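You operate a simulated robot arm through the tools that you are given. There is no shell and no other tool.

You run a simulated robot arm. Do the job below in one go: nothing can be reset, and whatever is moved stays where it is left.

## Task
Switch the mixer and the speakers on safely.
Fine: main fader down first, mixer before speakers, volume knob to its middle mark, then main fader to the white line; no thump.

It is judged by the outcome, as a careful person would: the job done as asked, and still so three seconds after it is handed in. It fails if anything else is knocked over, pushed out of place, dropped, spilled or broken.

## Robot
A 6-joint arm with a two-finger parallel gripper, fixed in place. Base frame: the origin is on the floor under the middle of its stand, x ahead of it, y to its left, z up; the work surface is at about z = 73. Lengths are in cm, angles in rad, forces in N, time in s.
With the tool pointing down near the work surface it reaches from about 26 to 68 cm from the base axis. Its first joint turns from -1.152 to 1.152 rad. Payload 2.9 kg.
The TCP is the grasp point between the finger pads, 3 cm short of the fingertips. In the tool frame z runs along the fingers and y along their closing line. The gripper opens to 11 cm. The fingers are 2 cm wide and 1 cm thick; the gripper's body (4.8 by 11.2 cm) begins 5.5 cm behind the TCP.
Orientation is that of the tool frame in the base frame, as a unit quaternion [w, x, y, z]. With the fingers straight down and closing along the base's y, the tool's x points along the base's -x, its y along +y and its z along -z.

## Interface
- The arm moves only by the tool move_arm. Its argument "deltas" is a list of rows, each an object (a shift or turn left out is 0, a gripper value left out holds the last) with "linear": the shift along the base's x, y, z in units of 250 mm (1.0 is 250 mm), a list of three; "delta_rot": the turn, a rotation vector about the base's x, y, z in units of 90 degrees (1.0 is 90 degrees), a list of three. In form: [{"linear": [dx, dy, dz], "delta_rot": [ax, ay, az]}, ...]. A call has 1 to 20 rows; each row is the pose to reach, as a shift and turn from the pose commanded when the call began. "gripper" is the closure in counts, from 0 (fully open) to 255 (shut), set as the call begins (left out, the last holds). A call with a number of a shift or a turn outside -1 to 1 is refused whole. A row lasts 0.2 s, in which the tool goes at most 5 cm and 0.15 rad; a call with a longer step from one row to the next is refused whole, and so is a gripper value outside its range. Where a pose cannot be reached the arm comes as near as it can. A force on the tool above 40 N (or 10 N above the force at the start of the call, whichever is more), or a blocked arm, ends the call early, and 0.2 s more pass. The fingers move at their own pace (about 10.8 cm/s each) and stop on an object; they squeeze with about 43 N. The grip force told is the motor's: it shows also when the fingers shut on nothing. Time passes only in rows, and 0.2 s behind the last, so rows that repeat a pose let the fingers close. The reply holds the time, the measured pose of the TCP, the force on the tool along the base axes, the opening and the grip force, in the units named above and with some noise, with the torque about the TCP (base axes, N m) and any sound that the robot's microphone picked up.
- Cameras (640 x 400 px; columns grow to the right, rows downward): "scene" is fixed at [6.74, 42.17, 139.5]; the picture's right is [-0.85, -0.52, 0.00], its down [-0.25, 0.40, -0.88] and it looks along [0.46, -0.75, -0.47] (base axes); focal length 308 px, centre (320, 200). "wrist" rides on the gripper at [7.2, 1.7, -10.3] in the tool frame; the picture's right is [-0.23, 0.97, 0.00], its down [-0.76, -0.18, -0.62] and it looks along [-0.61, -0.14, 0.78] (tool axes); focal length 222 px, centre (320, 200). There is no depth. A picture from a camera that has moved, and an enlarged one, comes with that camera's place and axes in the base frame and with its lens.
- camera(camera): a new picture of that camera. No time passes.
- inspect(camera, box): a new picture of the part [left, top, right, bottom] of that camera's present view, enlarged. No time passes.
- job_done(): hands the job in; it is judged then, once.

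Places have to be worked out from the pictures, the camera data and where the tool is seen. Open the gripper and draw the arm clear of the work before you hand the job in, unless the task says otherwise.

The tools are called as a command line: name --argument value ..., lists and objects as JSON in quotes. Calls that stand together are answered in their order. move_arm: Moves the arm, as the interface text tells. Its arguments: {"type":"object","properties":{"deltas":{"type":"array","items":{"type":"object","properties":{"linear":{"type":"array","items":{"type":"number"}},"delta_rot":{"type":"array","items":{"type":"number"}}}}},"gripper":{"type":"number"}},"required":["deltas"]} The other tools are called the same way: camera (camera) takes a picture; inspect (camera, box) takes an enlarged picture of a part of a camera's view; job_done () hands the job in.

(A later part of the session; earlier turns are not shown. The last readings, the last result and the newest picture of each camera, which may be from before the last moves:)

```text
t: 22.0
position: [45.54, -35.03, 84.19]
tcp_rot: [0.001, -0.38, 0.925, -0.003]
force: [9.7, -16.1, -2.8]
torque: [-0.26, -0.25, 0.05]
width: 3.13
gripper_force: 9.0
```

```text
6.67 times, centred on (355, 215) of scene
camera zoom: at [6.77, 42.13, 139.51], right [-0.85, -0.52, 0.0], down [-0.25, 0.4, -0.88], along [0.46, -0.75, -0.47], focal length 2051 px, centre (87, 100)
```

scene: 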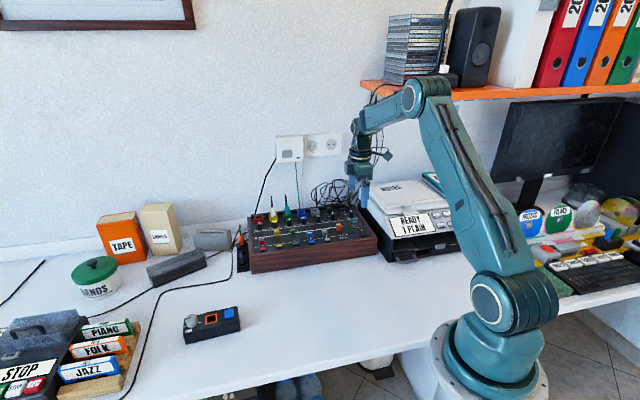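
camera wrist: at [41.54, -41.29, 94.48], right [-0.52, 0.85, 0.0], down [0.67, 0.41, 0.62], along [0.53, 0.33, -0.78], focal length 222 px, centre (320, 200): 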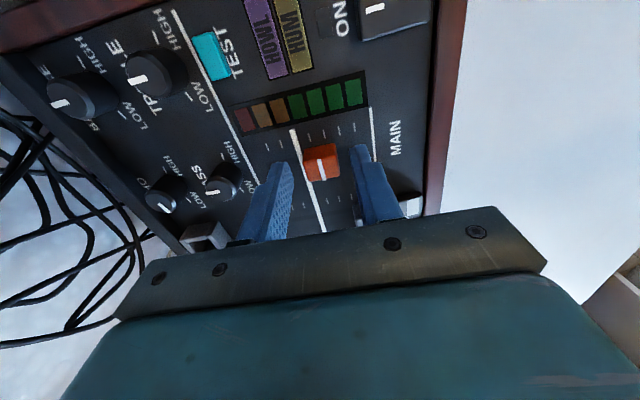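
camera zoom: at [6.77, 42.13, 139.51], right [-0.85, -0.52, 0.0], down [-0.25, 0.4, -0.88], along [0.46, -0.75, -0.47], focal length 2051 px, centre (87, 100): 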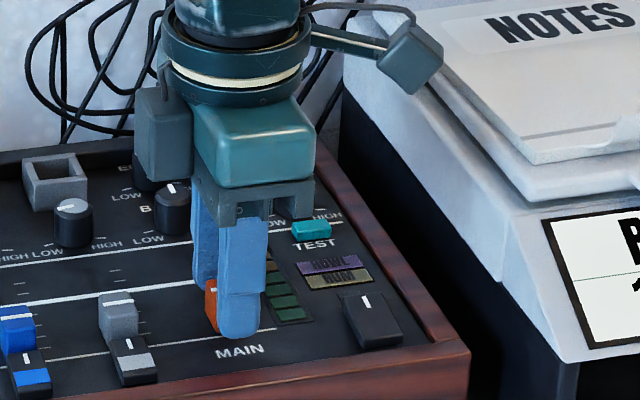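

The reading shows about 19 N pushing back, the pads spread to 3.1 cm, and the stripe sits on the lowest tick, so the fader seems at its end stop. I push another 2 mm to confirm that it does not move further.

move_arm --deltas '[{"linear": [-0.003, 0.003, 0]}, {"linear": [-0.006, 0.006, 0]}, {"linear": [-0.006, 0.006, 0]}]'

inspect --camera "wrist" --box '[240, 80, 440, 240]'

```text
t: 22.8
position: [45.61, -34.88, 84.25]
tcp_rot: [0.002, -0.379, 0.925, -0.004]
force: [8.9, -22.0, -0.8]
torque: [-0.55, -0.25, -0.03]
width: 3.39
gripper_force: 10.8
```

```text
2.50 times, centred on (340, 160) of wrist
camera zoom: at [39.2, -38.84, 94.71], right [-0.52, 0.85, -0.01], down [0.66, 0.41, 0.62], along [0.54, 0.32, -0.78], focal length 555 px, centre (270, 300)
```

zoom: 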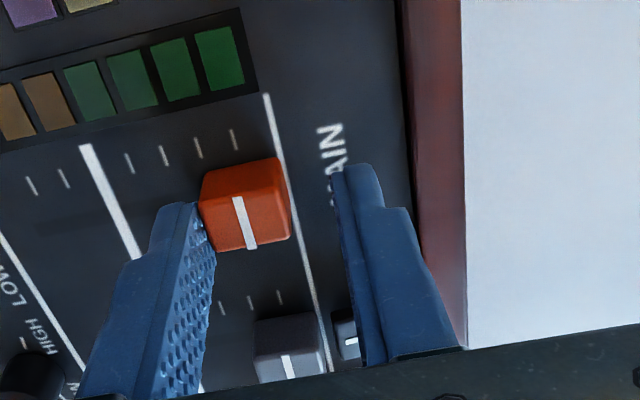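

The fader did not move, so it is fully down. I release the push, open the fingers a little, and rise.

move_arm --deltas '[{"linear": [0.014, -0.014, 0]}, {"linear": [0.014, -0.014, 0]}, {"linear": [0.014, -0.014, 0]}, {"linear": [0.014, -0.014, 0.06]}, {"linear": [0.014, -0.014, 0.14]}, {"linear": [0.014, -0.014, 0.24]}, {"linear": [0.014, -0.014, 0.34]}, {"linear": [0.014, -0.014, 0.34]}]' --gripper 150

camera --camera "wrist"

inspect --camera "scene" --box '[240, 180, 390, 280]'

```text
t: 24.6
position: [45.55, -34.85, 92.41]
tcp_rot: [0.0, -0.38, 0.925, 0.0]
force: [-0.1, 0.8, 0.0]
torque: [-0.02, -0.02, -0.02]
width: 4.53
gripper_force: 0.1
```

```text
taken
camera wrist: at [39.43, -38.85, 102.98], right [-0.52, 0.85, 0.0], down [0.67, 0.41, 0.62], along [0.53, 0.33, -0.78], focal length 222 px, centre (320, 200)
```

wrist: 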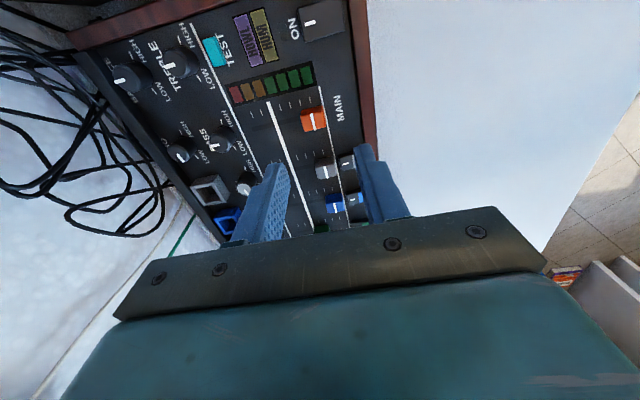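

```text
4.00 times, centred on (315, 230) of scene
camera zoom: at [6.74, 42.17, 139.5], right [-0.85, -0.52, 0.0], down [-0.25, 0.4, -0.88], along [0.46, -0.75, -0.47], focal length 1231 px, centre (340, 80)
```

zoom: 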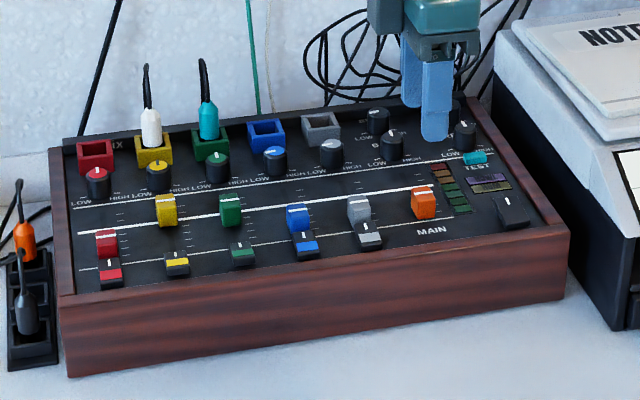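

The fader is down and the mixer has not shifted. Next the ON rocker: I zoom in to see which end is raised.

inspect --camera "scene" --box '[352, 218, 384, 240]'

inspect --camera "wrist" --box '[270, 0, 370, 60]'

```text
16.00 times, centred on (368, 229) of scene
camera zoom: at [6.74, 42.17, 139.5], right [-0.85, -0.52, 0.0], down [-0.25, 0.4, -0.88], along [0.46, -0.75, -0.47], focal length 4923 px, centre (-448, -264)
```

zoom: 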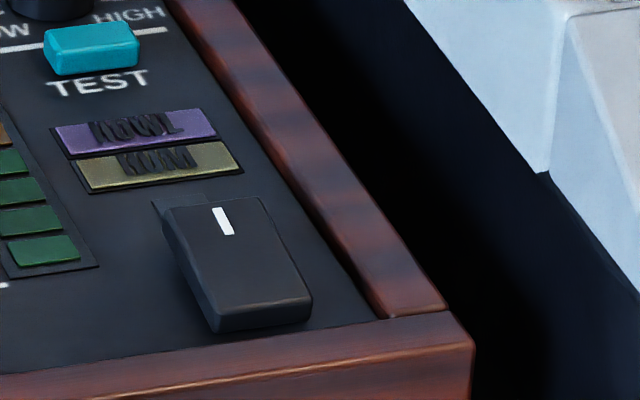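

```text
6.40 times, centred on (320, 30) of wrist
camera zoom: at [39.43, -38.85, 102.98], right [-0.52, 0.85, 0.0], down [0.67, 0.41, 0.62], along [0.53, 0.33, -0.78], focal length 1422 px, centre (320, 1288)
```

zoom: 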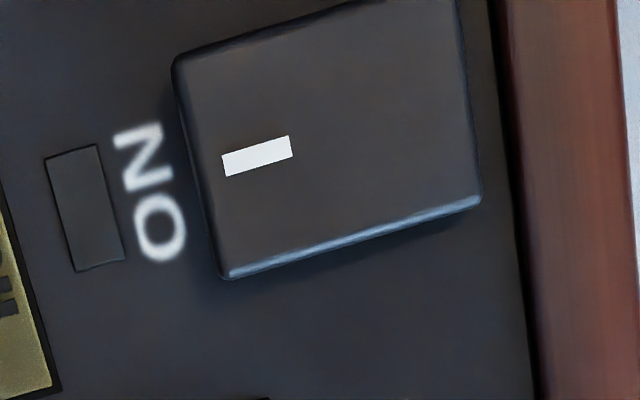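

The ON end (back end, with the mark at about (39.8, -39.4)) is the raised one. I close the fingers and move above that end, tip still about 3 cm clear.

move_arm --deltas '[{"linear": [-0.075, -0.065, -0.02]}, {"linear": [-0.15, -0.13, -0.06]}, {"linear": [-0.224, -0.194, -0.12]}, {"linear": [-0.224, -0.194, -0.176]}, {"linear": [-0.224, -0.194, -0.176]}]' --gripper 255

camera --camera "wrist"

inspect --camera "scene" --box '[330, 180, 400, 245]'

```text
t: 25.8
position: [40.14, -39.99, 88.0]
tcp_rot: [0.0, -0.381, 0.925, 0.0]
force: [0.0, -0.7, -0.8]
torque: [0.02, 0.0, -0.04]
width: 0.0
gripper_force: 37.6
```

```text
taken
camera wrist: at [33.94, -43.91, 98.59], right [-0.52, 0.85, 0.0], down [0.67, 0.41, 0.62], along [0.53, 0.33, -0.78], focal length 222 px, centre (320, 200)
```

wrist: 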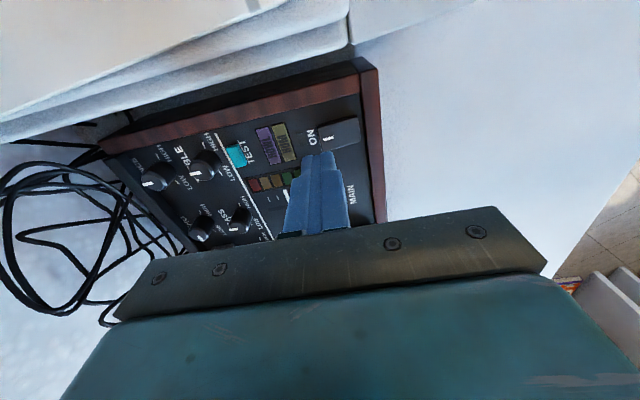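

```text
6.15 times, centred on (365, 212) of scene
camera zoom: at [6.74, 42.17, 139.5], right [-0.85, -0.52, 0.0], down [-0.25, 0.4, -0.88], along [0.46, -0.75, -0.47], focal length 1894 px, centre (43, 123)
```

zoom: 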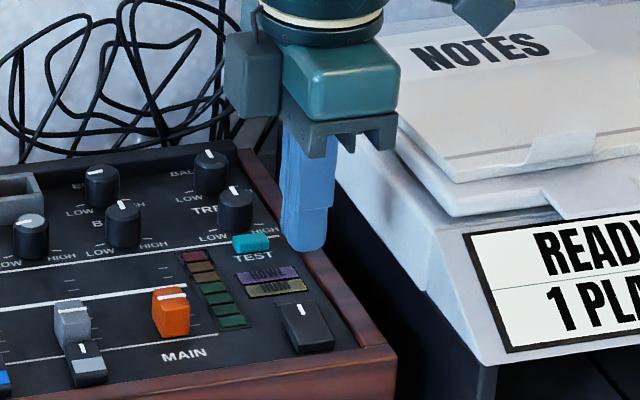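

The tip lines up over the ON end. I come down in small steps, shifted 3 mm to the front, watching the force and sound.

move_arm --deltas '[{"linear": [-0.01, 0.01, -0.05]}, {"linear": [-0.01, 0.01, -0.09]}, {"linear": [-0.01, 0.01, -0.11]}, {"linear": [-0.01, 0.01, -0.12]}, {"linear": [-0.01, 0.01, -0.13]}, {"linear": [-0.01, 0.01, -0.14]}]'

inspect --camera "scene" --box '[330, 180, 400, 245]'

```text
t: 27.2
position: [39.99, -39.78, 84.68]
tcp_rot: [0.0, -0.381, 0.925, -0.001]
force: [-0.1, -0.4, -0.2]
torque: [-0.03, -0.01, 0.02]
width: 0.0
gripper_force: 37.9
```

```text
6.15 times, centred on (365, 212) of scene
camera zoom: at [6.74, 42.17, 139.5], right [-0.85, -0.52, 0.0], down [-0.25, 0.4, -0.88], along [0.46, -0.75, -0.47], focal length 1894 px, centre (43, 123)
```

zoom: 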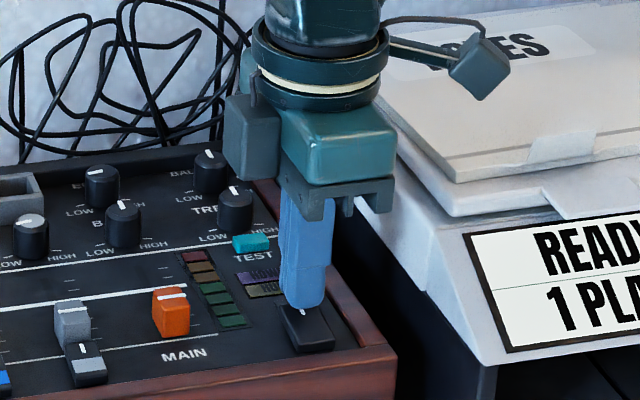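

No contact yet; the tip is right above the ON end. I continue down by up to 8 mm.

move_arm --deltas '[{"linear": [0, 0, -0.008]}, {"linear": [0, 0, -0.014]}, {"linear": [0, 0, -0.02]}, {"linear": [0, 0, -0.026]}, {"linear": [0, 0, -0.03]}, {"linear": [0, 0, -0.03]}]'

inspect --camera "scene" --box '[330, 180, 400, 245]'

```text
t: 28.6
position: [39.78, -39.81, 84.08]
tcp_rot: [0.0, -0.381, 0.925, 0.0]
force: [0.8, 0.8, 1.9]
torque: [0.06, 0.01, -0.01]
width: 0.0
gripper_force: 37.6
```

```text
6.15 times, centred on (365, 212) of scene
camera zoom: at [6.74, 42.18, 139.5], right [-0.85, -0.52, 0.0], down [-0.25, 0.4, -0.88], along [0.46, -0.75, -0.47], focal length 1894 px, centre (43, 123)
```

zoom: 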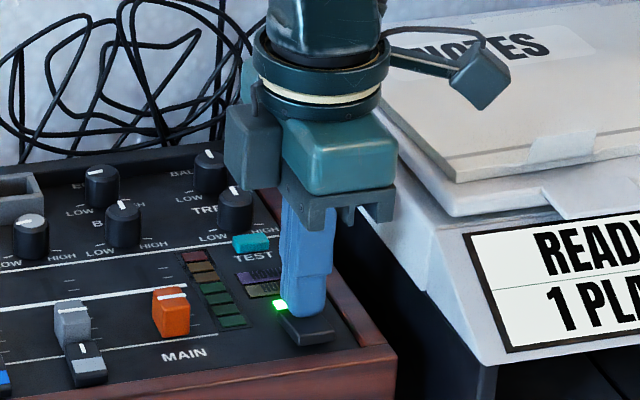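

A green lamp lit beside ON: the mixer switched on. I rise straight up and check that it stays on.

move_arm --deltas '[{"linear": [0, 0, 0.04]}, {"linear": [0, 0, 0.12]}, {"linear": [0.03, 0.03, 0.22]}, {"linear": [0.1, 0.1, 0.32]}, {"linear": [0.16, 0.2, 0.4]}, {"linear": [0.16, 0.2, 0.4]}]'

camera --camera "wrist"

inspect --camera "scene" --box '[240, 180, 390, 280]'

camera --camera "scene"

```text
t: 30.0
position: [43.77, -35.01, 94.23]
tcp_rot: [0.001, -0.382, 0.924, 0.0]
force: [-0.2, 0.2, 0.1]
torque: [-0.01, -0.01, 0.01]
width: 0.01
gripper_force: 37.7
```

```text
taken
camera wrist: at [37.57, -38.92, 104.62], right [-0.52, 0.85, 0.0], down [0.67, 0.41, 0.62], along [0.53, 0.33, -0.78], focal length 222 px, centre (320, 200)
```

wrist: 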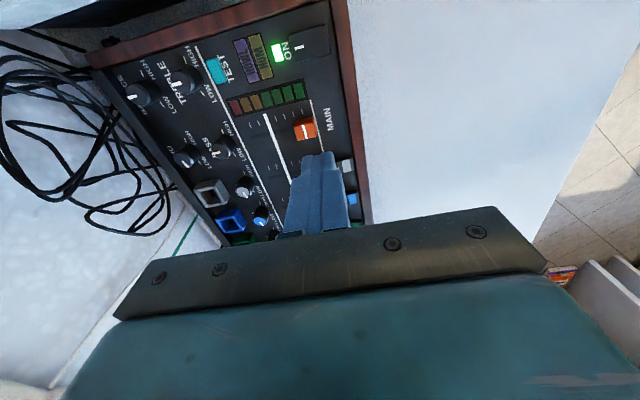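

```text
4.00 times, centred on (315, 230) of scene
camera zoom: at [6.74, 42.17, 139.5], right [-0.85, -0.52, 0.0], down [-0.25, 0.4, -0.88], along [0.46, -0.75, -0.47], focal length 1231 px, centre (340, 80)
```

zoom: 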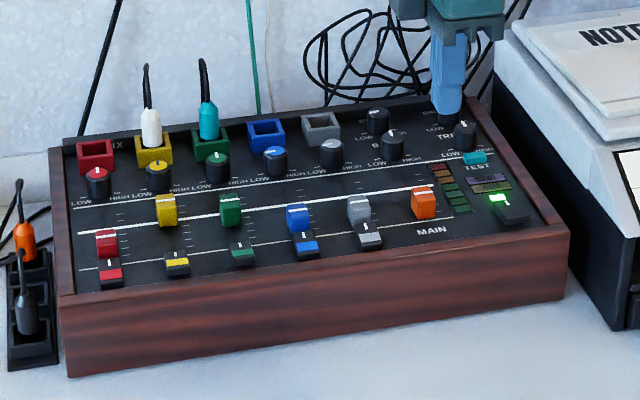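

```text
taken
```

scene: 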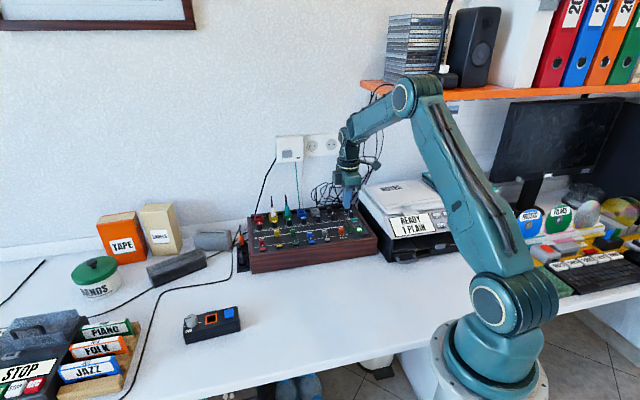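

The mixer is on with its lamp steady and the fader down; all else is in place. Now to the speaker box: I swing over to above the blue button at about (55.2, 7.1).

move_arm --deltas '[{"linear": [0.053, 0.131, 0.02], "delta_rot": [0, 0, -0.036]}, {"linear": [0.106, 0.262, 0.04], "delta_rot": [0, 0, -0.072]}, {"linear": [0.159, 0.393, 0.06], "delta_rot": [0, 0, -0.108]}, {"linear": [0.212, 0.524, 0.07], "delta_rot": [0, 0, -0.144]}, {"linear": [0.265, 0.655, 0.07], "delta_rot": [0, 0, -0.18]}, {"linear": [0.318, 0.786, 0.07], "delta_rot": [0, 0, -0.216]}, {"linear": [0.368, 0.92, 0.07], "delta_rot": [0, 0, -0.255]}, {"linear": [0.368, 0.92, 0.07], "delta_rot": [0, 0, -0.255]}]'

move_arm --deltas '[{"linear": [0.015, 0.127, -0.05], "delta_rot": [0, 0, -0.04]}, {"linear": [0.03, 0.254, -0.1], "delta_rot": [0, 0, -0.08]}, {"linear": [0.045, 0.381, -0.15], "delta_rot": [0, 0, -0.12]}, {"linear": [0.06, 0.508, -0.2], "delta_rot": [0, 0, -0.16]}, {"linear": [0.075, 0.635, -0.26], "delta_rot": [0, 0, -0.2]}, {"linear": [0.088, 0.764, -0.32], "delta_rot": [0, 0, -0.242]}, {"linear": [0.088, 0.764, -0.32], "delta_rot": [0, 0, -0.242]}]'

camera --camera "wrist"

camera --camera "scene"

```text
t: 31.8
position: [52.8, -11.82, 95.93]
tcp_rot: [0.0, -0.19, 0.982, 0.0]
force: [0.2, 0.6, 0.2]
torque: [0.01, 0.0, 0.02]
width: 0.01
gripper_force: 37.4
```

```text
t: 33.4
position: [55.21, 7.21, 87.63]
tcp_rot: [0.0, -0.001, 1.0, 0.001]
force: [0.4, -0.3, -0.6]
torque: [-0.02, 0.01, -0.02]
width: 0.01
gripper_force: 38.6
```

```text
taken
camera wrist: at [48.01, 8.91, 98.11], right [0.23, 0.97, 0.0], down [0.76, -0.18, 0.62], along [0.61, -0.14, -0.78], focal length 222 px, centre (320, 200)
```

wrist: 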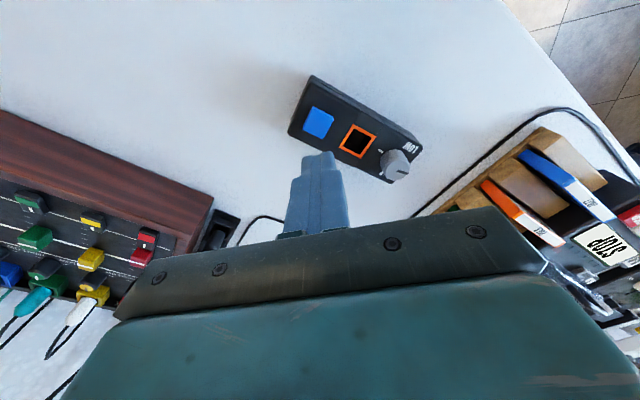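

```text
taken
```

scene: 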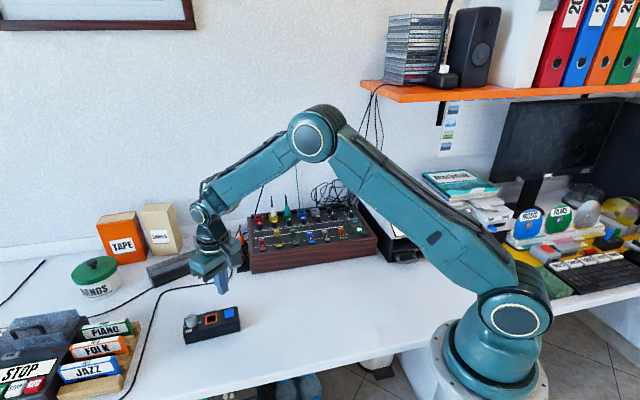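

The closed fingertips are directly above the blue button. I zoom in to check button size and height before pressing.

inspect --camera "wrist" --box '[270, 60, 430, 200]'

inspect --camera "scene" --box '[170, 240, 260, 350]'

```text
2.86 times, centred on (350, 130) of wrist
camera zoom: at [48.01, 8.91, 98.11], right [0.23, 0.97, 0.0], down [0.76, -0.18, 0.62], along [0.61, -0.14, -0.78], focal length 635 px, centre (234, 400)
```

zoom: 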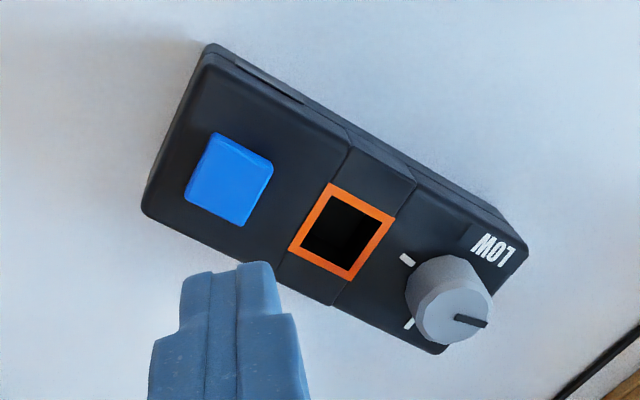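

```text
3.64 times, centred on (215, 295) of scene
camera zoom: at [6.74, 42.17, 139.5], right [-0.85, -0.52, 0.0], down [-0.25, 0.4, -0.88], along [0.46, -0.75, -0.47], focal length 1119 px, centre (702, -146)
```

zoom: 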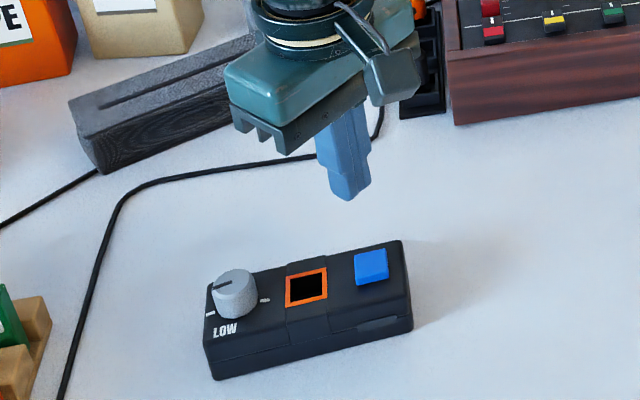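

The button stands clear above the box. I lower to just above it first.

move_arm --deltas '[{"linear": [0, -0.004, -0.08]}, {"linear": [0, -0.004, -0.16]}, {"linear": [0, -0.004, -0.21]}, {"linear": [0, -0.004, -0.24]}, {"linear": [0, -0.004, -0.25]}]'

inspect --camera "scene" --box '[170, 270, 260, 350]'

inspect --camera "wrist" --box '[250, 60, 450, 220]'

```text
t: 34.6
position: [55.25, 7.32, 81.4]
tcp_rot: [0.0, 0.0, 1.0, 0.0]
force: [-0.4, -0.3, -0.1]
torque: [0.02, -0.01, 0.0]
width: 0.0
gripper_force: 37.5
```

```text
5.00 times, centred on (215, 310) of scene
camera zoom: at [6.74, 42.17, 139.5], right [-0.85, -0.52, 0.0], down [-0.25, 0.4, -0.88], along [0.46, -0.75, -0.47], focal length 1538 px, centre (845, -350)
```

zoom: 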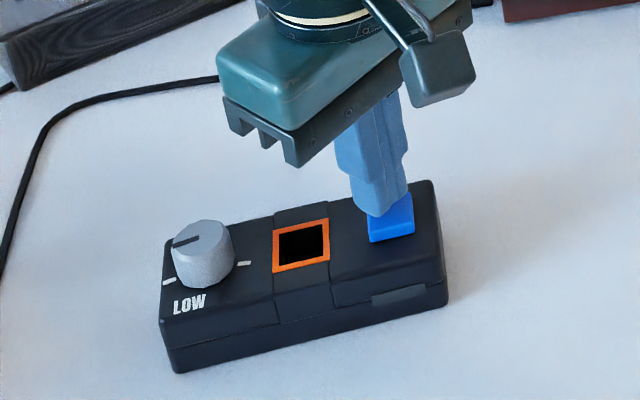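

```text
2.50 times, centred on (350, 140) of wrist
camera zoom: at [48.05, 8.86, 91.97], right [0.23, 0.97, 0.0], down [0.76, -0.18, 0.62], along [0.61, -0.14, -0.78], focal length 555 px, centre (245, 350)
```

zoom: 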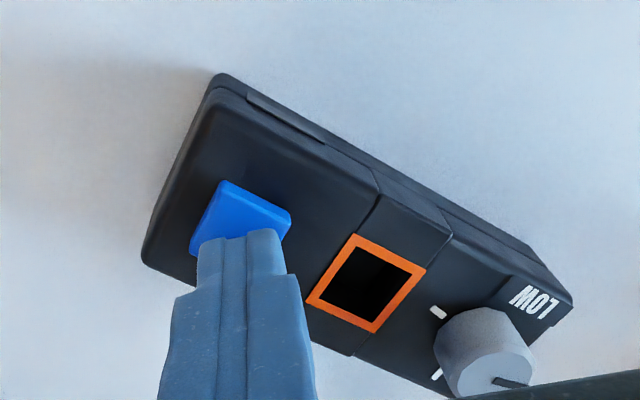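

The tip is over the button with about 1 cm to go. I press down in small steps.

move_arm --deltas '[{"linear": [-0.004, -0.004, -0.012]}, {"linear": [-0.006, -0.006, -0.022]}, {"linear": [-0.006, -0.006, -0.03]}, {"linear": [-0.006, -0.006, -0.036]}, {"linear": [-0.006, -0.006, -0.042]}]'

inspect --camera "scene" --box '[170, 270, 260, 350]'

```text
t: 35.8
position: [55.05, 7.04, 80.35]
tcp_rot: [0.0, -0.001, 1.0, 0.0]
force: [-3.7, 0.3, 6.8]
torque: [0.03, 0.15, 0.01]
width: 0.03
gripper_force: 37.5
heard: click
```

```text
5.00 times, centred on (215, 310) of scene
camera zoom: at [6.72, 42.17, 139.5], right [-0.85, -0.52, 0.0], down [-0.25, 0.4, -0.88], along [0.46, -0.75, -0.47], focal length 1538 px, centre (845, -350)
```

zoom: 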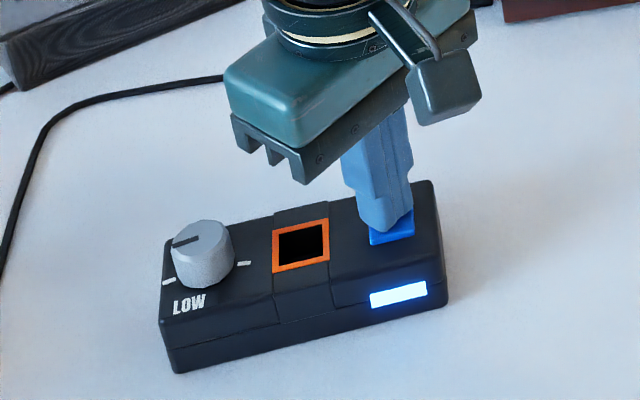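

A click, and the front lamp of the speaker box lit: the speakers are on. I rise straight up so the button is pressed only once.

move_arm --deltas '[{"linear": [0, 0, 0.03]}, {"linear": [0, 0, 0.1]}, {"linear": [0, 0, 0.2]}, {"linear": [0, 0, 0.3]}, {"linear": [0, 0, 0.3]}]'

camera --camera "wrist"

camera --camera "scene"

```text
t: 37.0
position: [55.18, 7.22, 88.02]
tcp_rot: [0.0, 0.0, 1.0, 0.0]
force: [-0.1, 0.1, -0.4]
torque: [-0.01, 0.0, -0.01]
width: 0.01
gripper_force: 37.8
```

```text
taken
camera wrist: at [48.02, 8.85, 98.51], right [0.23, 0.97, 0.0], down [0.76, -0.18, 0.62], along [0.61, -0.14, -0.78], focal length 222 px, centre (320, 200)
```

wrist: 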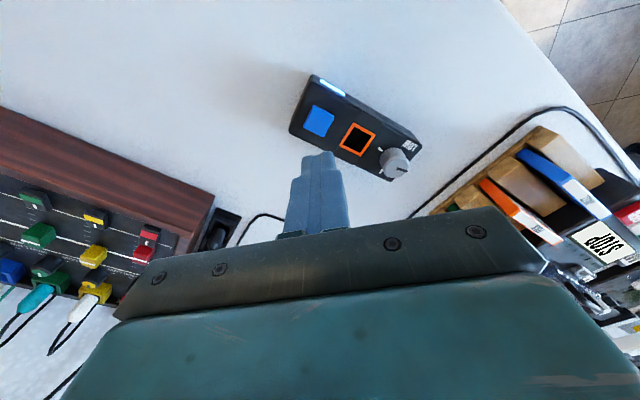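

```text
taken
```

scene: 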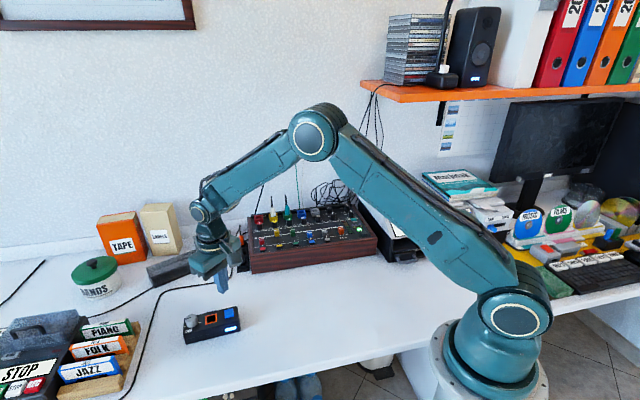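

The lamps on the box and on the shelf speaker are lit. Now the volume knob: I zoom in to fix its centre.

inspect --camera "wrist" --box '[360, 125, 430, 195]'

inspect --camera "scene" --box '[175, 300, 215, 345]'

```text
5.71 times, centred on (395, 160) of wrist
camera zoom: at [48.02, 8.85, 98.51], right [0.23, 0.97, 0.0], down [0.76, -0.18, 0.62], along [0.61, -0.14, -0.78], focal length 1269 px, centre (-109, 429)
```

zoom: 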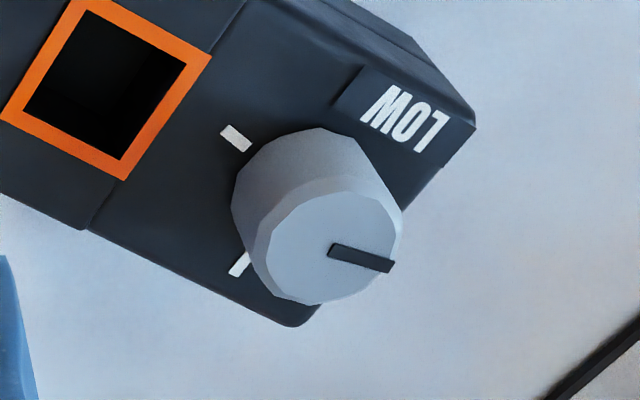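

```text
8.89 times, centred on (195, 322) of scene
camera zoom: at [6.74, 42.17, 139.5], right [-0.85, -0.52, 0.0], down [-0.25, 0.4, -0.88], along [0.46, -0.75, -0.47], focal length 2735 px, centre (1431, -889)
```

zoom: 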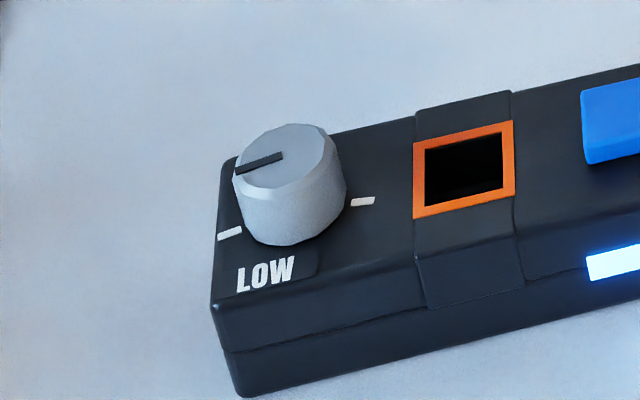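

Knob top centre comes out at (60.8, 13.7, 79.2), diameter about 2.9, panel at about z 77. I go above it with the gripper turned so a clockwise turn of about 100° stays comfortable, fingers opened to 4.5 cm.

move_arm --deltas '[{"linear": [0.028, 0.033, 0], "delta_rot": [0, 0, 0.0875]}, {"linear": [0.056, 0.065, 0], "delta_rot": [0, 0, 0.175]}, {"linear": [0.085, 0.098, 0], "delta_rot": [0, 0, 0.2625]}, {"linear": [0.113, 0.13, 0], "delta_rot": [0, 0, 0.35]}, {"linear": [0.141, 0.163, 0], "delta_rot": [0, 0, 0.4375]}, {"linear": [0.17, 0.195, 0], "delta_rot": [0, 0, 0.525]}, {"linear": [0.2, 0.228, 0], "delta_rot": [0, 0, 0.6125]}, {"linear": [0.226, 0.26, 0], "delta_rot": [0, 0, 0.7]}, {"linear": [0.226, 0.26, 0], "delta_rot": [0, 0, 0.7]}]' --gripper 151

camera --camera "wrist"

inspect --camera "scene" --box '[160, 220, 260, 350]'

```text
t: 39.0
position: [60.72, 13.49, 87.84]
tcp_rot: [0.0, -0.524, 0.852, 0.0]
force: [-0.8, -0.4, 0.4]
torque: [-0.03, -0.01, -0.04]
width: 4.48
gripper_force: 0.1
```

```text
taken
camera wrist: at [55.97, 7.7, 98.4], right [-0.77, 0.64, 0.0], down [0.5, 0.6, 0.62], along [0.4, 0.48, -0.78], focal length 222 px, centre (320, 200)
```

wrist: 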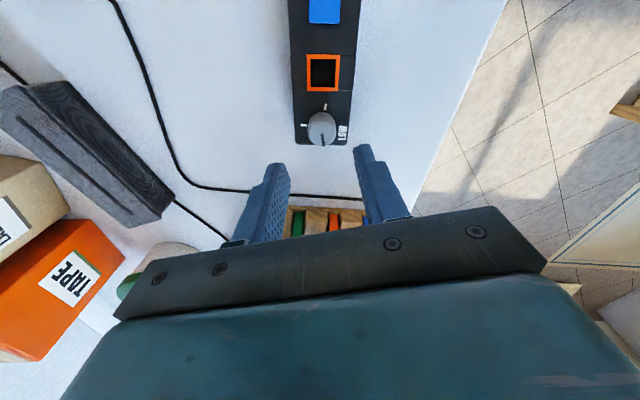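

```text
3.08 times, centred on (210, 285) of scene
camera zoom: at [6.74, 42.17, 139.5], right [-0.85, -0.52, 0.0], down [-0.25, 0.4, -0.88], along [0.46, -0.75, -0.47], focal length 947 px, centre (658, -62)
```

zoom: 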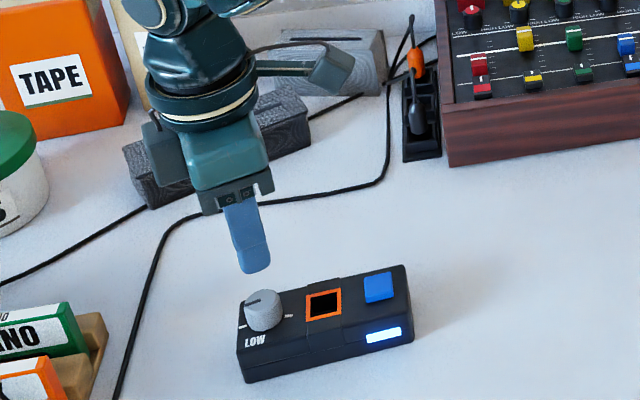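

I zoom in to refine the knob centre against the gripper position.

inspect --camera "wrist" --box '[280, 90, 360, 150]'

```text
6.67 times, centred on (320, 120) of wrist
camera zoom: at [55.97, 7.7, 98.4], right [-0.77, 0.64, 0.0], down [0.5, 0.6, 0.62], along [0.4, 0.48, -0.78], focal length 1481 px, centre (320, 733)
```

zoom: 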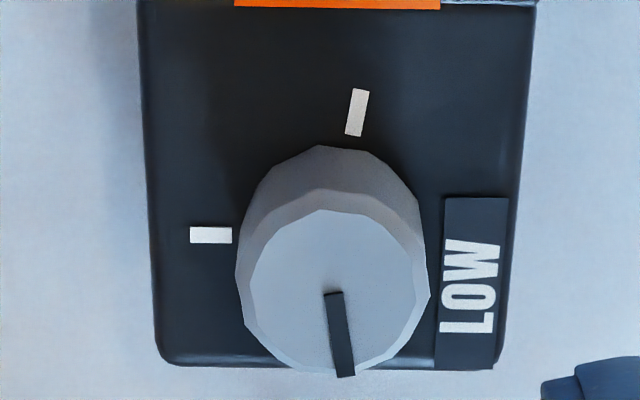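

The knob centre lies about 2.7 mm toward +y of the tool axis; I correct for that and lower the fingers around the knob, tips staying just above the box top.

move_arm --deltas '[{"linear": [0, 0.011, -0.07]}, {"linear": [0, 0.011, -0.14]}, {"linear": [0, 0.011, -0.2]}, {"linear": [0, 0.011, -0.25]}, {"linear": [0, 0.011, -0.28]}, {"linear": [0, 0.011, -0.28]}]'

camera --camera "wrist"

inspect --camera "scene" --box '[160, 270, 260, 350]'

```text
t: 40.4
position: [60.8, 13.74, 80.8]
tcp_rot: [0.0, -0.522, 0.853, 0.0]
force: [0.4, -0.8, 0.1]
torque: [0.01, -0.04, -0.02]
width: 4.51
gripper_force: 0.1
```

```text
taken
camera wrist: at [56.09, 8.05, 91.26], right [-0.77, 0.64, 0.0], down [0.5, 0.6, 0.62], along [0.4, 0.48, -0.78], focal length 222 px, centre (320, 200)
```

wrist: 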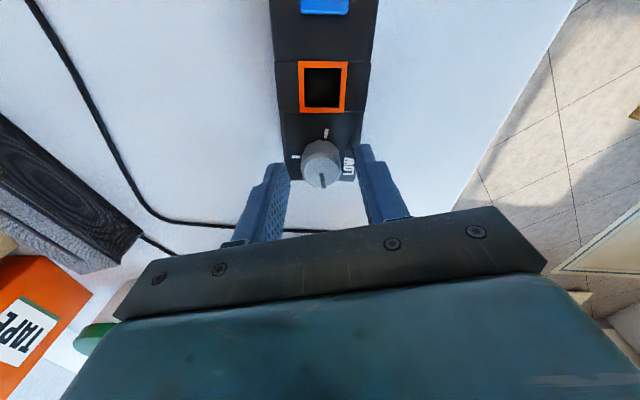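

```text
5.00 times, centred on (210, 310) of scene
camera zoom: at [6.74, 42.17, 139.5], right [-0.85, -0.52, 0.0], down [-0.25, 0.4, -0.88], along [0.46, -0.75, -0.47], focal length 1538 px, centre (870, -350)
```

zoom: 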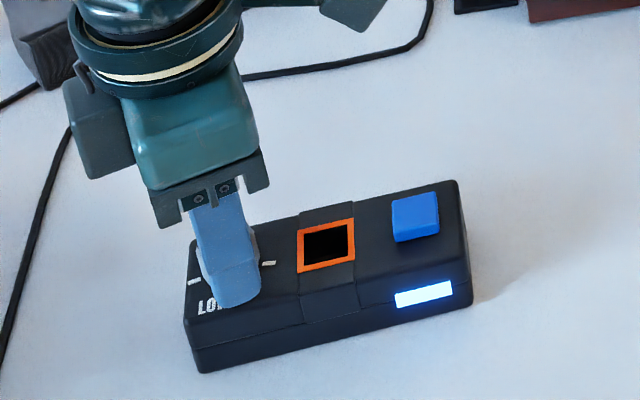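

The fingers are around the knob. I check the gaps on both sides before closing.

inspect --camera "wrist" --box '[250, 110, 400, 220]'

```text
3.64 times, centred on (325, 165) of wrist
camera zoom: at [56.09, 8.05, 91.26], right [-0.77, 0.64, 0.0], down [0.5, 0.6, 0.62], along [0.4, 0.48, -0.78], focal length 808 px, centre (302, 327)
```

zoom: 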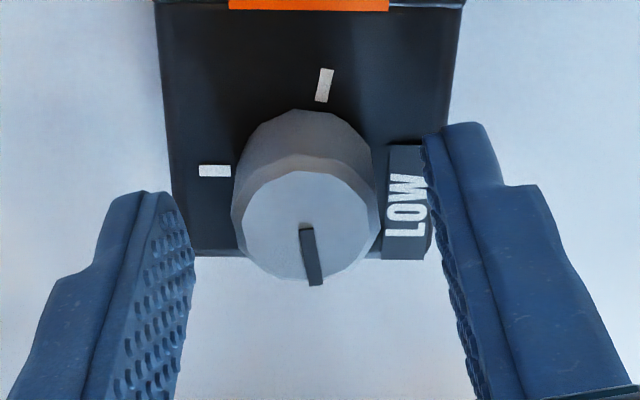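

Gaps are even and the fingers line up with the knob's middle. I close on the knob and watch the forces.

move_arm --deltas '[{"linear": [0, 0, 0]}, {"linear": [0, 0, 0]}, {"linear": [0, 0, 0]}]' --gripper 200

inspect --camera "wrist" --box '[250, 110, 400, 220]'

inspect --camera "scene" --box '[160, 270, 260, 350]'

```text
t: 41.2
position: [60.68, 13.73, 80.77]
tcp_rot: [0.001, -0.523, 0.852, 0.0]
force: [0.8, 0.3, 0.4]
torque: [-0.06, 0.04, 0.04]
width: 2.5
gripper_force: 10.2
```

```text
3.64 times, centred on (325, 165) of wrist
camera zoom: at [56.09, 8.05, 91.28], right [-0.77, 0.64, 0.0], down [0.5, 0.6, 0.62], along [0.4, 0.48, -0.78], focal length 808 px, centre (302, 327)
```

zoom: 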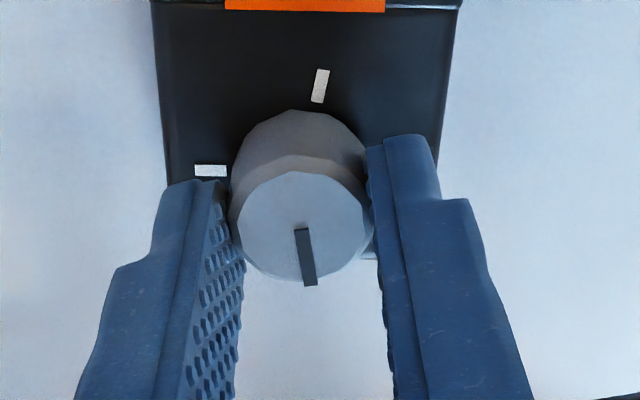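

```text
5.00 times, centred on (210, 310) of scene
camera zoom: at [6.74, 42.17, 139.5], right [-0.85, -0.52, 0.0], down [-0.25, 0.4, -0.88], along [0.46, -0.75, -0.47], focal length 1538 px, centre (870, -350)
```

zoom: 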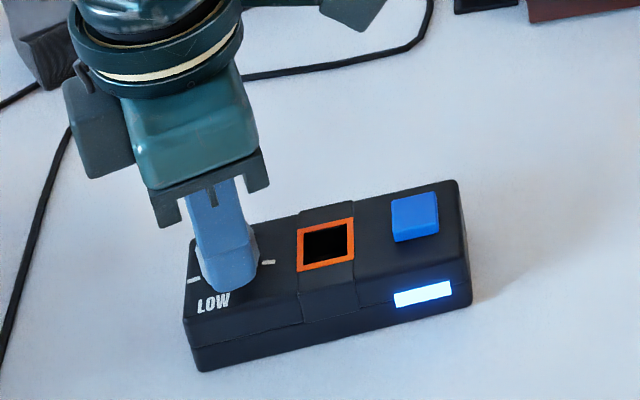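

Gripped lightly at 2.5 cm; the box moved less than 1 mm. I try a first small clockwise turn of 0.3 rad to see that the knob turns and the box stays.

move_arm --deltas '[{"linear": [0, 0, 0], "delta_rot": [0, 0, -0.048]}, {"linear": [0, 0, 0], "delta_rot": [0, 0, -0.096]}, {"linear": [0, 0, 0], "delta_rot": [0, 0, -0.144]}, {"linear": [0, 0, 0], "delta_rot": [0, 0, -0.191]}, {"linear": [0, 0, 0], "delta_rot": [0, 0, -0.191]}]' --gripper 203

inspect --camera "wrist" --box '[250, 110, 400, 220]'

inspect --camera "scene" --box '[160, 270, 260, 350]'

```text
t: 42.4
position: [60.84, 13.85, 80.89]
tcp_rot: [0.0, -0.389, 0.921, -0.001]
force: [-0.2, -0.6, -0.5]
torque: [0.03, -0.07, 0.01]
width: 2.43
gripper_force: 42.9
```

```text
3.64 times, centred on (325, 165) of wrist
camera zoom: at [54.59, 9.76, 91.41], right [-0.54, 0.84, 0.0], down [0.66, 0.42, 0.62], along [0.52, 0.34, -0.78], focal length 808 px, centre (302, 327)
```

zoom: 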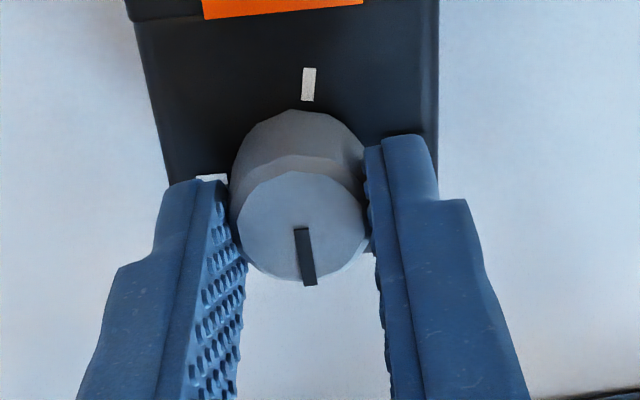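

```text
5.00 times, centred on (210, 310) of scene
camera zoom: at [6.75, 42.17, 139.5], right [-0.85, -0.52, 0.0], down [-0.25, 0.4, -0.88], along [0.46, -0.75, -0.47], focal length 1538 px, centre (870, -350)
```

zoom: 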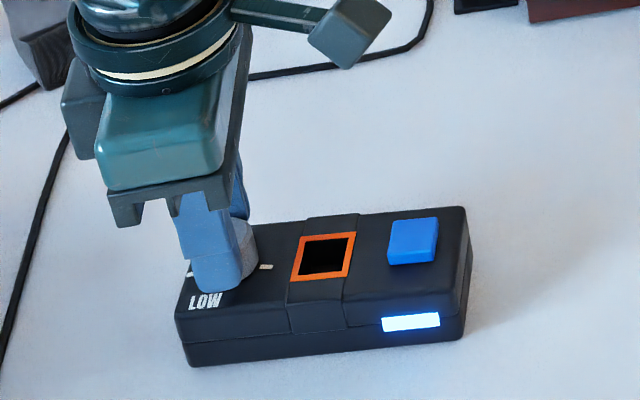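

The knob turned about 10° on the box but the box itself followed by some 7°. The turn was probably too fast for the light box, so I now try a much slower turn of 0.15 rad and compare.

move_arm --deltas '[{"delta_rot": [0, 0, -0.008]}, {"delta_rot": [0, 0, -0.016]}, {"delta_rot": [0, 0, -0.024]}, {"delta_rot": [0, 0, -0.032]}, {"delta_rot": [0, 0, -0.04]}, {"delta_rot": [0, 0, -0.048]}, {"delta_rot": [0, 0, -0.056]}, {"delta_rot": [0, 0, -0.064]}, {"delta_rot": [0, 0, -0.072]}, {"delta_rot": [0, 0, -0.08]}, {"delta_rot": [0, 0, -0.088]}, {"delta_rot": [0, 0, -0.096]}]'

inspect --camera "wrist" --box '[250, 110, 400, 220]'

inspect --camera "scene" --box '[160, 270, 260, 350]'

```text
t: 45.0
position: [60.7, 13.94, 80.82]
tcp_rot: [-0.001, -0.319, 0.948, 0.0]
force: [-0.4, 0.2, 0.0]
torque: [0.05, -0.09, -0.01]
width: 2.44
gripper_force: 42.9
```

```text
3.64 times, centred on (325, 165) of wrist
camera zoom: at [54.05, 10.81, 91.36], right [-0.41, 0.91, 0.0], down [0.71, 0.32, 0.62], along [0.57, 0.25, -0.78], focal length 808 px, centre (302, 327)
```

zoom: 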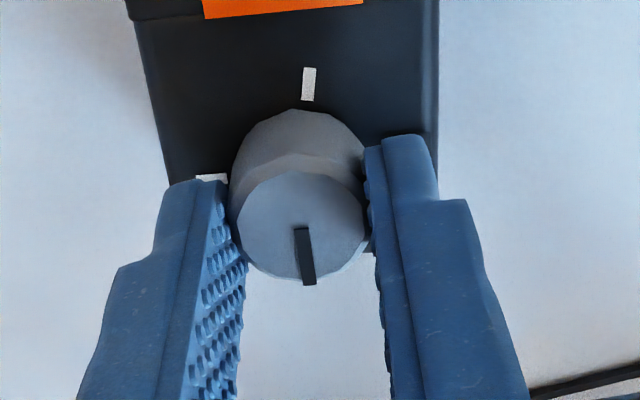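

```text
5.00 times, centred on (210, 310) of scene
camera zoom: at [6.74, 42.17, 139.5], right [-0.85, -0.52, 0.0], down [-0.25, 0.4, -0.88], along [0.46, -0.75, -0.47], focal length 1538 px, centre (870, -350)
```

zoom: 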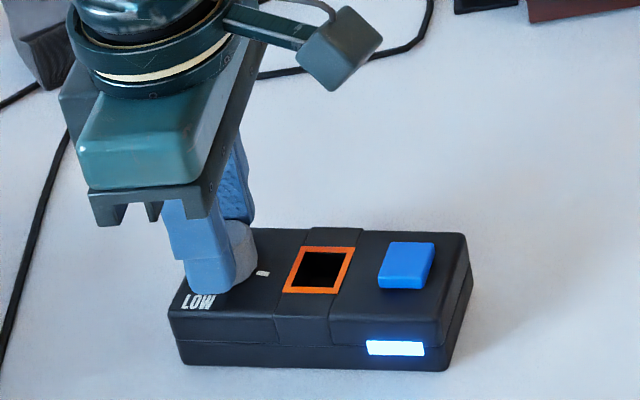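

Slow turning only drags the box round, so the desk friction must be raised: I push down gently through the knob and read the force first.

move_arm --deltas '[{"linear": [0, 0, -0.004]}, {"linear": [0, 0, -0.008]}, {"linear": [0, 0, -0.008]}]'

```text
t: 45.8
position: [60.81, 13.84, 80.8]
tcp_rot: [0.0, -0.318, 0.948, 0.0]
force: [-3.9, -2.4, 8.3]
torque: [-0.31, 0.7, 0.05]
width: 2.45
gripper_force: 43.3
```

2 mm of push gives about 8 N. I press to roughly 20 N and turn another 0.2 rad clockwise to see whether the box now holds.

move_arm --deltas '[{"linear": [0, 0, -0.006]}, {"linear": [0, 0, -0.012]}, {"linear": [0, 0, -0.012], "delta_rot": [0, 0, -0.025]}, {"linear": [0, 0, -0.012], "delta_rot": [0, 0, -0.05]}, {"linear": [0, 0, -0.012], "delta_rot": [0, 0, -0.075]}, {"linear": [0, 0, -0.012], "delta_rot": [0, 0, -0.1]}, {"linear": [0, 0, -0.012], "delta_rot": [0, 0, -0.127]}]'

inspect --camera "wrist" --box '[250, 110, 400, 220]'

inspect --camera "scene" --box '[160, 270, 260, 350]'

```text
t: 47.4
position: [60.93, 13.86, 80.62]
tcp_rot: [0.003, -0.224, 0.975, 0.0]
force: [7.4, 1.7, 21.7]
torque: [-0.04, -0.09, 0.06]
width: 2.44
gripper_force: 42.2
```

```text
3.64 times, centred on (325, 165) of wrist
camera zoom: at [53.71, 12.24, 91.07], right [-0.22, 0.98, 0.0], down [0.76, 0.17, 0.63], along [0.61, 0.14, -0.78], focal length 808 px, centre (302, 327)
```

zoom: 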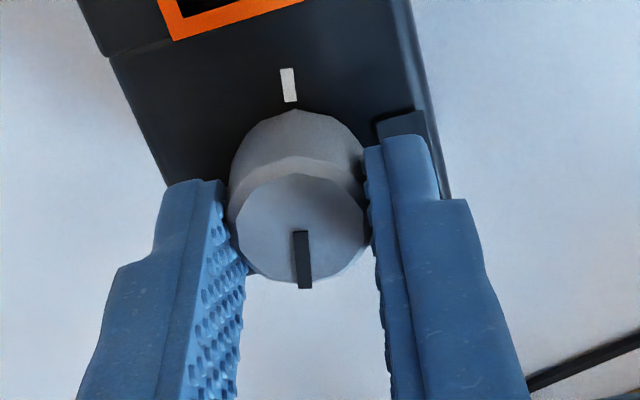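

```text
5.00 times, centred on (210, 310) of scene
camera zoom: at [6.72, 42.17, 139.51], right [-0.85, -0.52, 0.0], down [-0.24, 0.4, -0.88], along [0.46, -0.75, -0.47], focal length 1538 px, centre (870, -350)
```

zoom: 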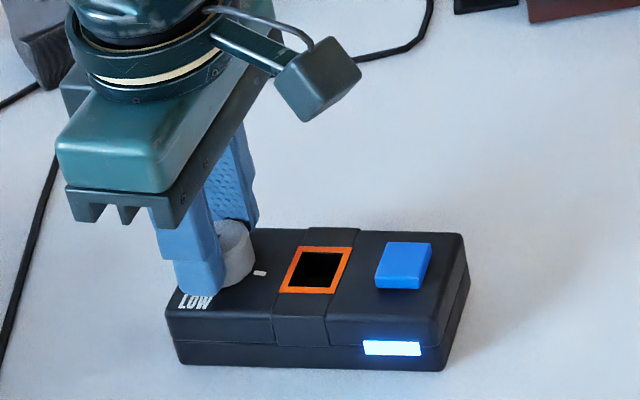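

With about 20 N of push the knob turns on the box and the box stays. Now I take the load off and turn slowly back counter-clockwise, letting the box follow to its original orientation.

move_arm --deltas '[{"linear": [0, 0, 0.01]}, {"linear": [0, 0, 0.019]}, {"linear": [0, 0, 0.019], "delta_rot": [0, 0, 0.012]}, {"linear": [0, 0, 0.019], "delta_rot": [0, 0, 0.024]}, {"linear": [0, 0, 0.019], "delta_rot": [0, 0, 0.036]}, {"linear": [0, 0, 0.019], "delta_rot": [0, 0, 0.048]}, {"linear": [0, 0, 0.019], "delta_rot": [0, 0, 0.06]}, {"linear": [0, 0, 0.019], "delta_rot": [0, 0, 0.072]}, {"linear": [0, 0, 0.019], "delta_rot": [0, 0, 0.084]}, {"linear": [0, 0, 0.019], "delta_rot": [0, 0, 0.096]}, {"linear": [0, 0, 0.019], "delta_rot": [0, 0, 0.108]}, {"linear": [0, 0, 0.019], "delta_rot": [0, 0, 0.12]}, {"linear": [0, 0, 0.019], "delta_rot": [0, 0, 0.132]}, {"linear": [0, 0, 0.019], "delta_rot": [0, 0, 0.144]}, {"linear": [0, 0, 0.019], "delta_rot": [0, 0, 0.144]}]'

inspect --camera "wrist" --box '[250, 110, 400, 220]'

inspect --camera "scene" --box '[160, 270, 260, 350]'

```text
t: 50.6
position: [60.59, 13.84, 80.91]
tcp_rot: [0.0, -0.332, 0.943, 0.001]
force: [0.6, -1.1, -1.6]
torque: [0.08, -0.08, 0.0]
width: 2.45
gripper_force: 43.1
```

```text
3.64 times, centred on (325, 165) of wrist
camera zoom: at [54.1, 10.62, 91.41], right [-0.43, 0.9, 0.0], down [0.7, 0.34, 0.62], along [0.56, 0.27, -0.78], focal length 808 px, centre (302, 327)
```

zoom: 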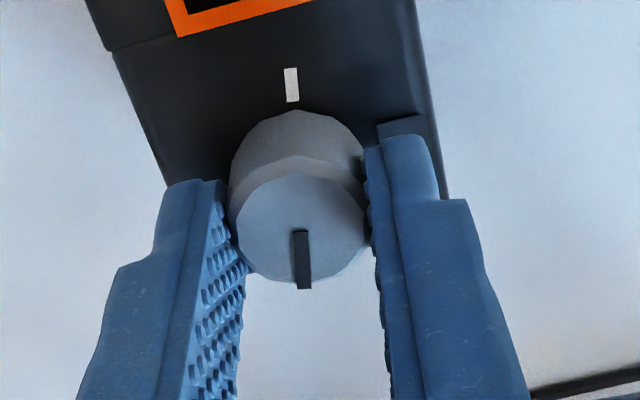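

```text
5.00 times, centred on (210, 310) of scene
camera zoom: at [6.75, 42.17, 139.5], right [-0.85, -0.52, 0.0], down [-0.25, 0.4, -0.88], along [0.46, -0.75, -0.47], focal length 1538 px, centre (870, -350)
```

zoom: 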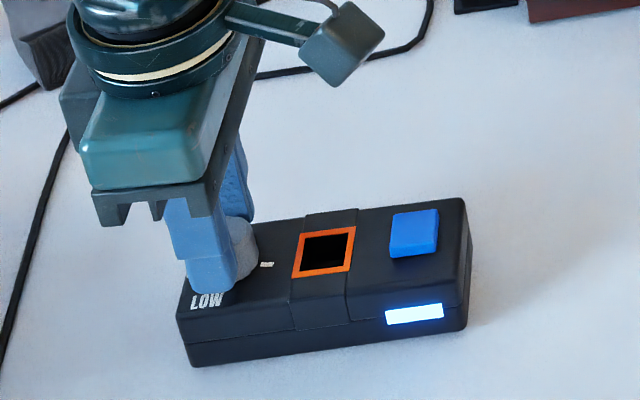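

The box is following back. About 0.16 rad more brings its edges back to the original pixels.

move_arm --deltas '[{"delta_rot": [0, 0, 0.012]}, {"delta_rot": [0, 0, 0.024]}, {"delta_rot": [0, 0, 0.036]}, {"delta_rot": [0, 0, 0.048]}, {"delta_rot": [0, 0, 0.06]}, {"delta_rot": [0, 0, 0.072]}, {"delta_rot": [0, 0, 0.084]}, {"delta_rot": [0, 0, 0.096]}, {"delta_rot": [0, 0, 0.1]}]'

inspect --camera "wrist" --box '[250, 110, 400, 220]'

inspect --camera "scene" --box '[160, 270, 260, 350]'

```text
t: 52.6
position: [60.72, 13.93, 80.85]
tcp_rot: [-0.001, -0.405, 0.914, 0.0]
force: [0.5, 0.2, -1.5]
torque: [0.05, -0.07, -0.02]
width: 2.45
gripper_force: 43.1
```

```text
3.64 times, centred on (325, 165) of wrist
camera zoom: at [54.72, 9.62, 91.42], right [-0.57, 0.82, 0.0], down [0.64, 0.44, 0.62], along [0.51, 0.35, -0.78], focal length 808 px, centre (302, 327)
```

zoom: 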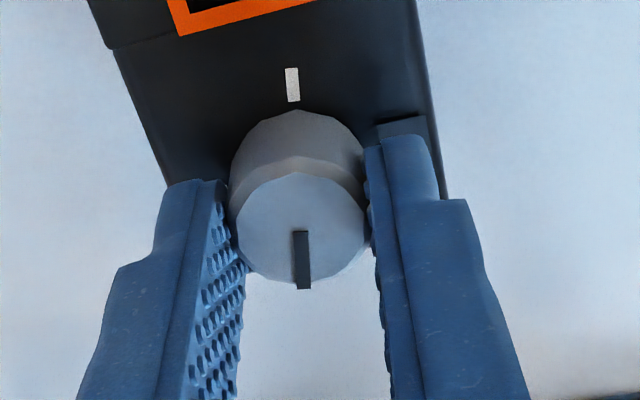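

```text
5.00 times, centred on (210, 310) of scene
camera zoom: at [6.75, 42.17, 139.5], right [-0.85, -0.52, 0.0], down [-0.25, 0.4, -0.88], along [0.46, -0.75, -0.47], focal length 1538 px, centre (870, -350)
```

zoom: 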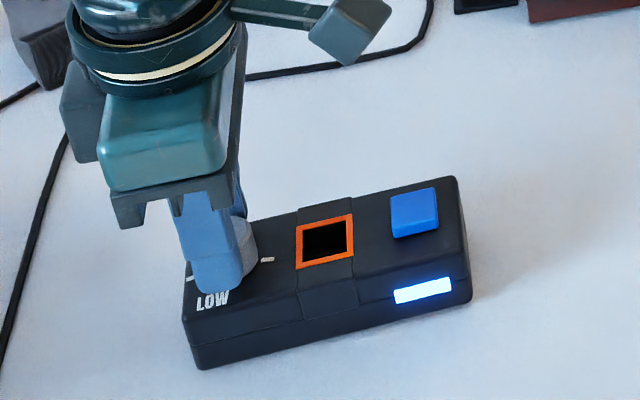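

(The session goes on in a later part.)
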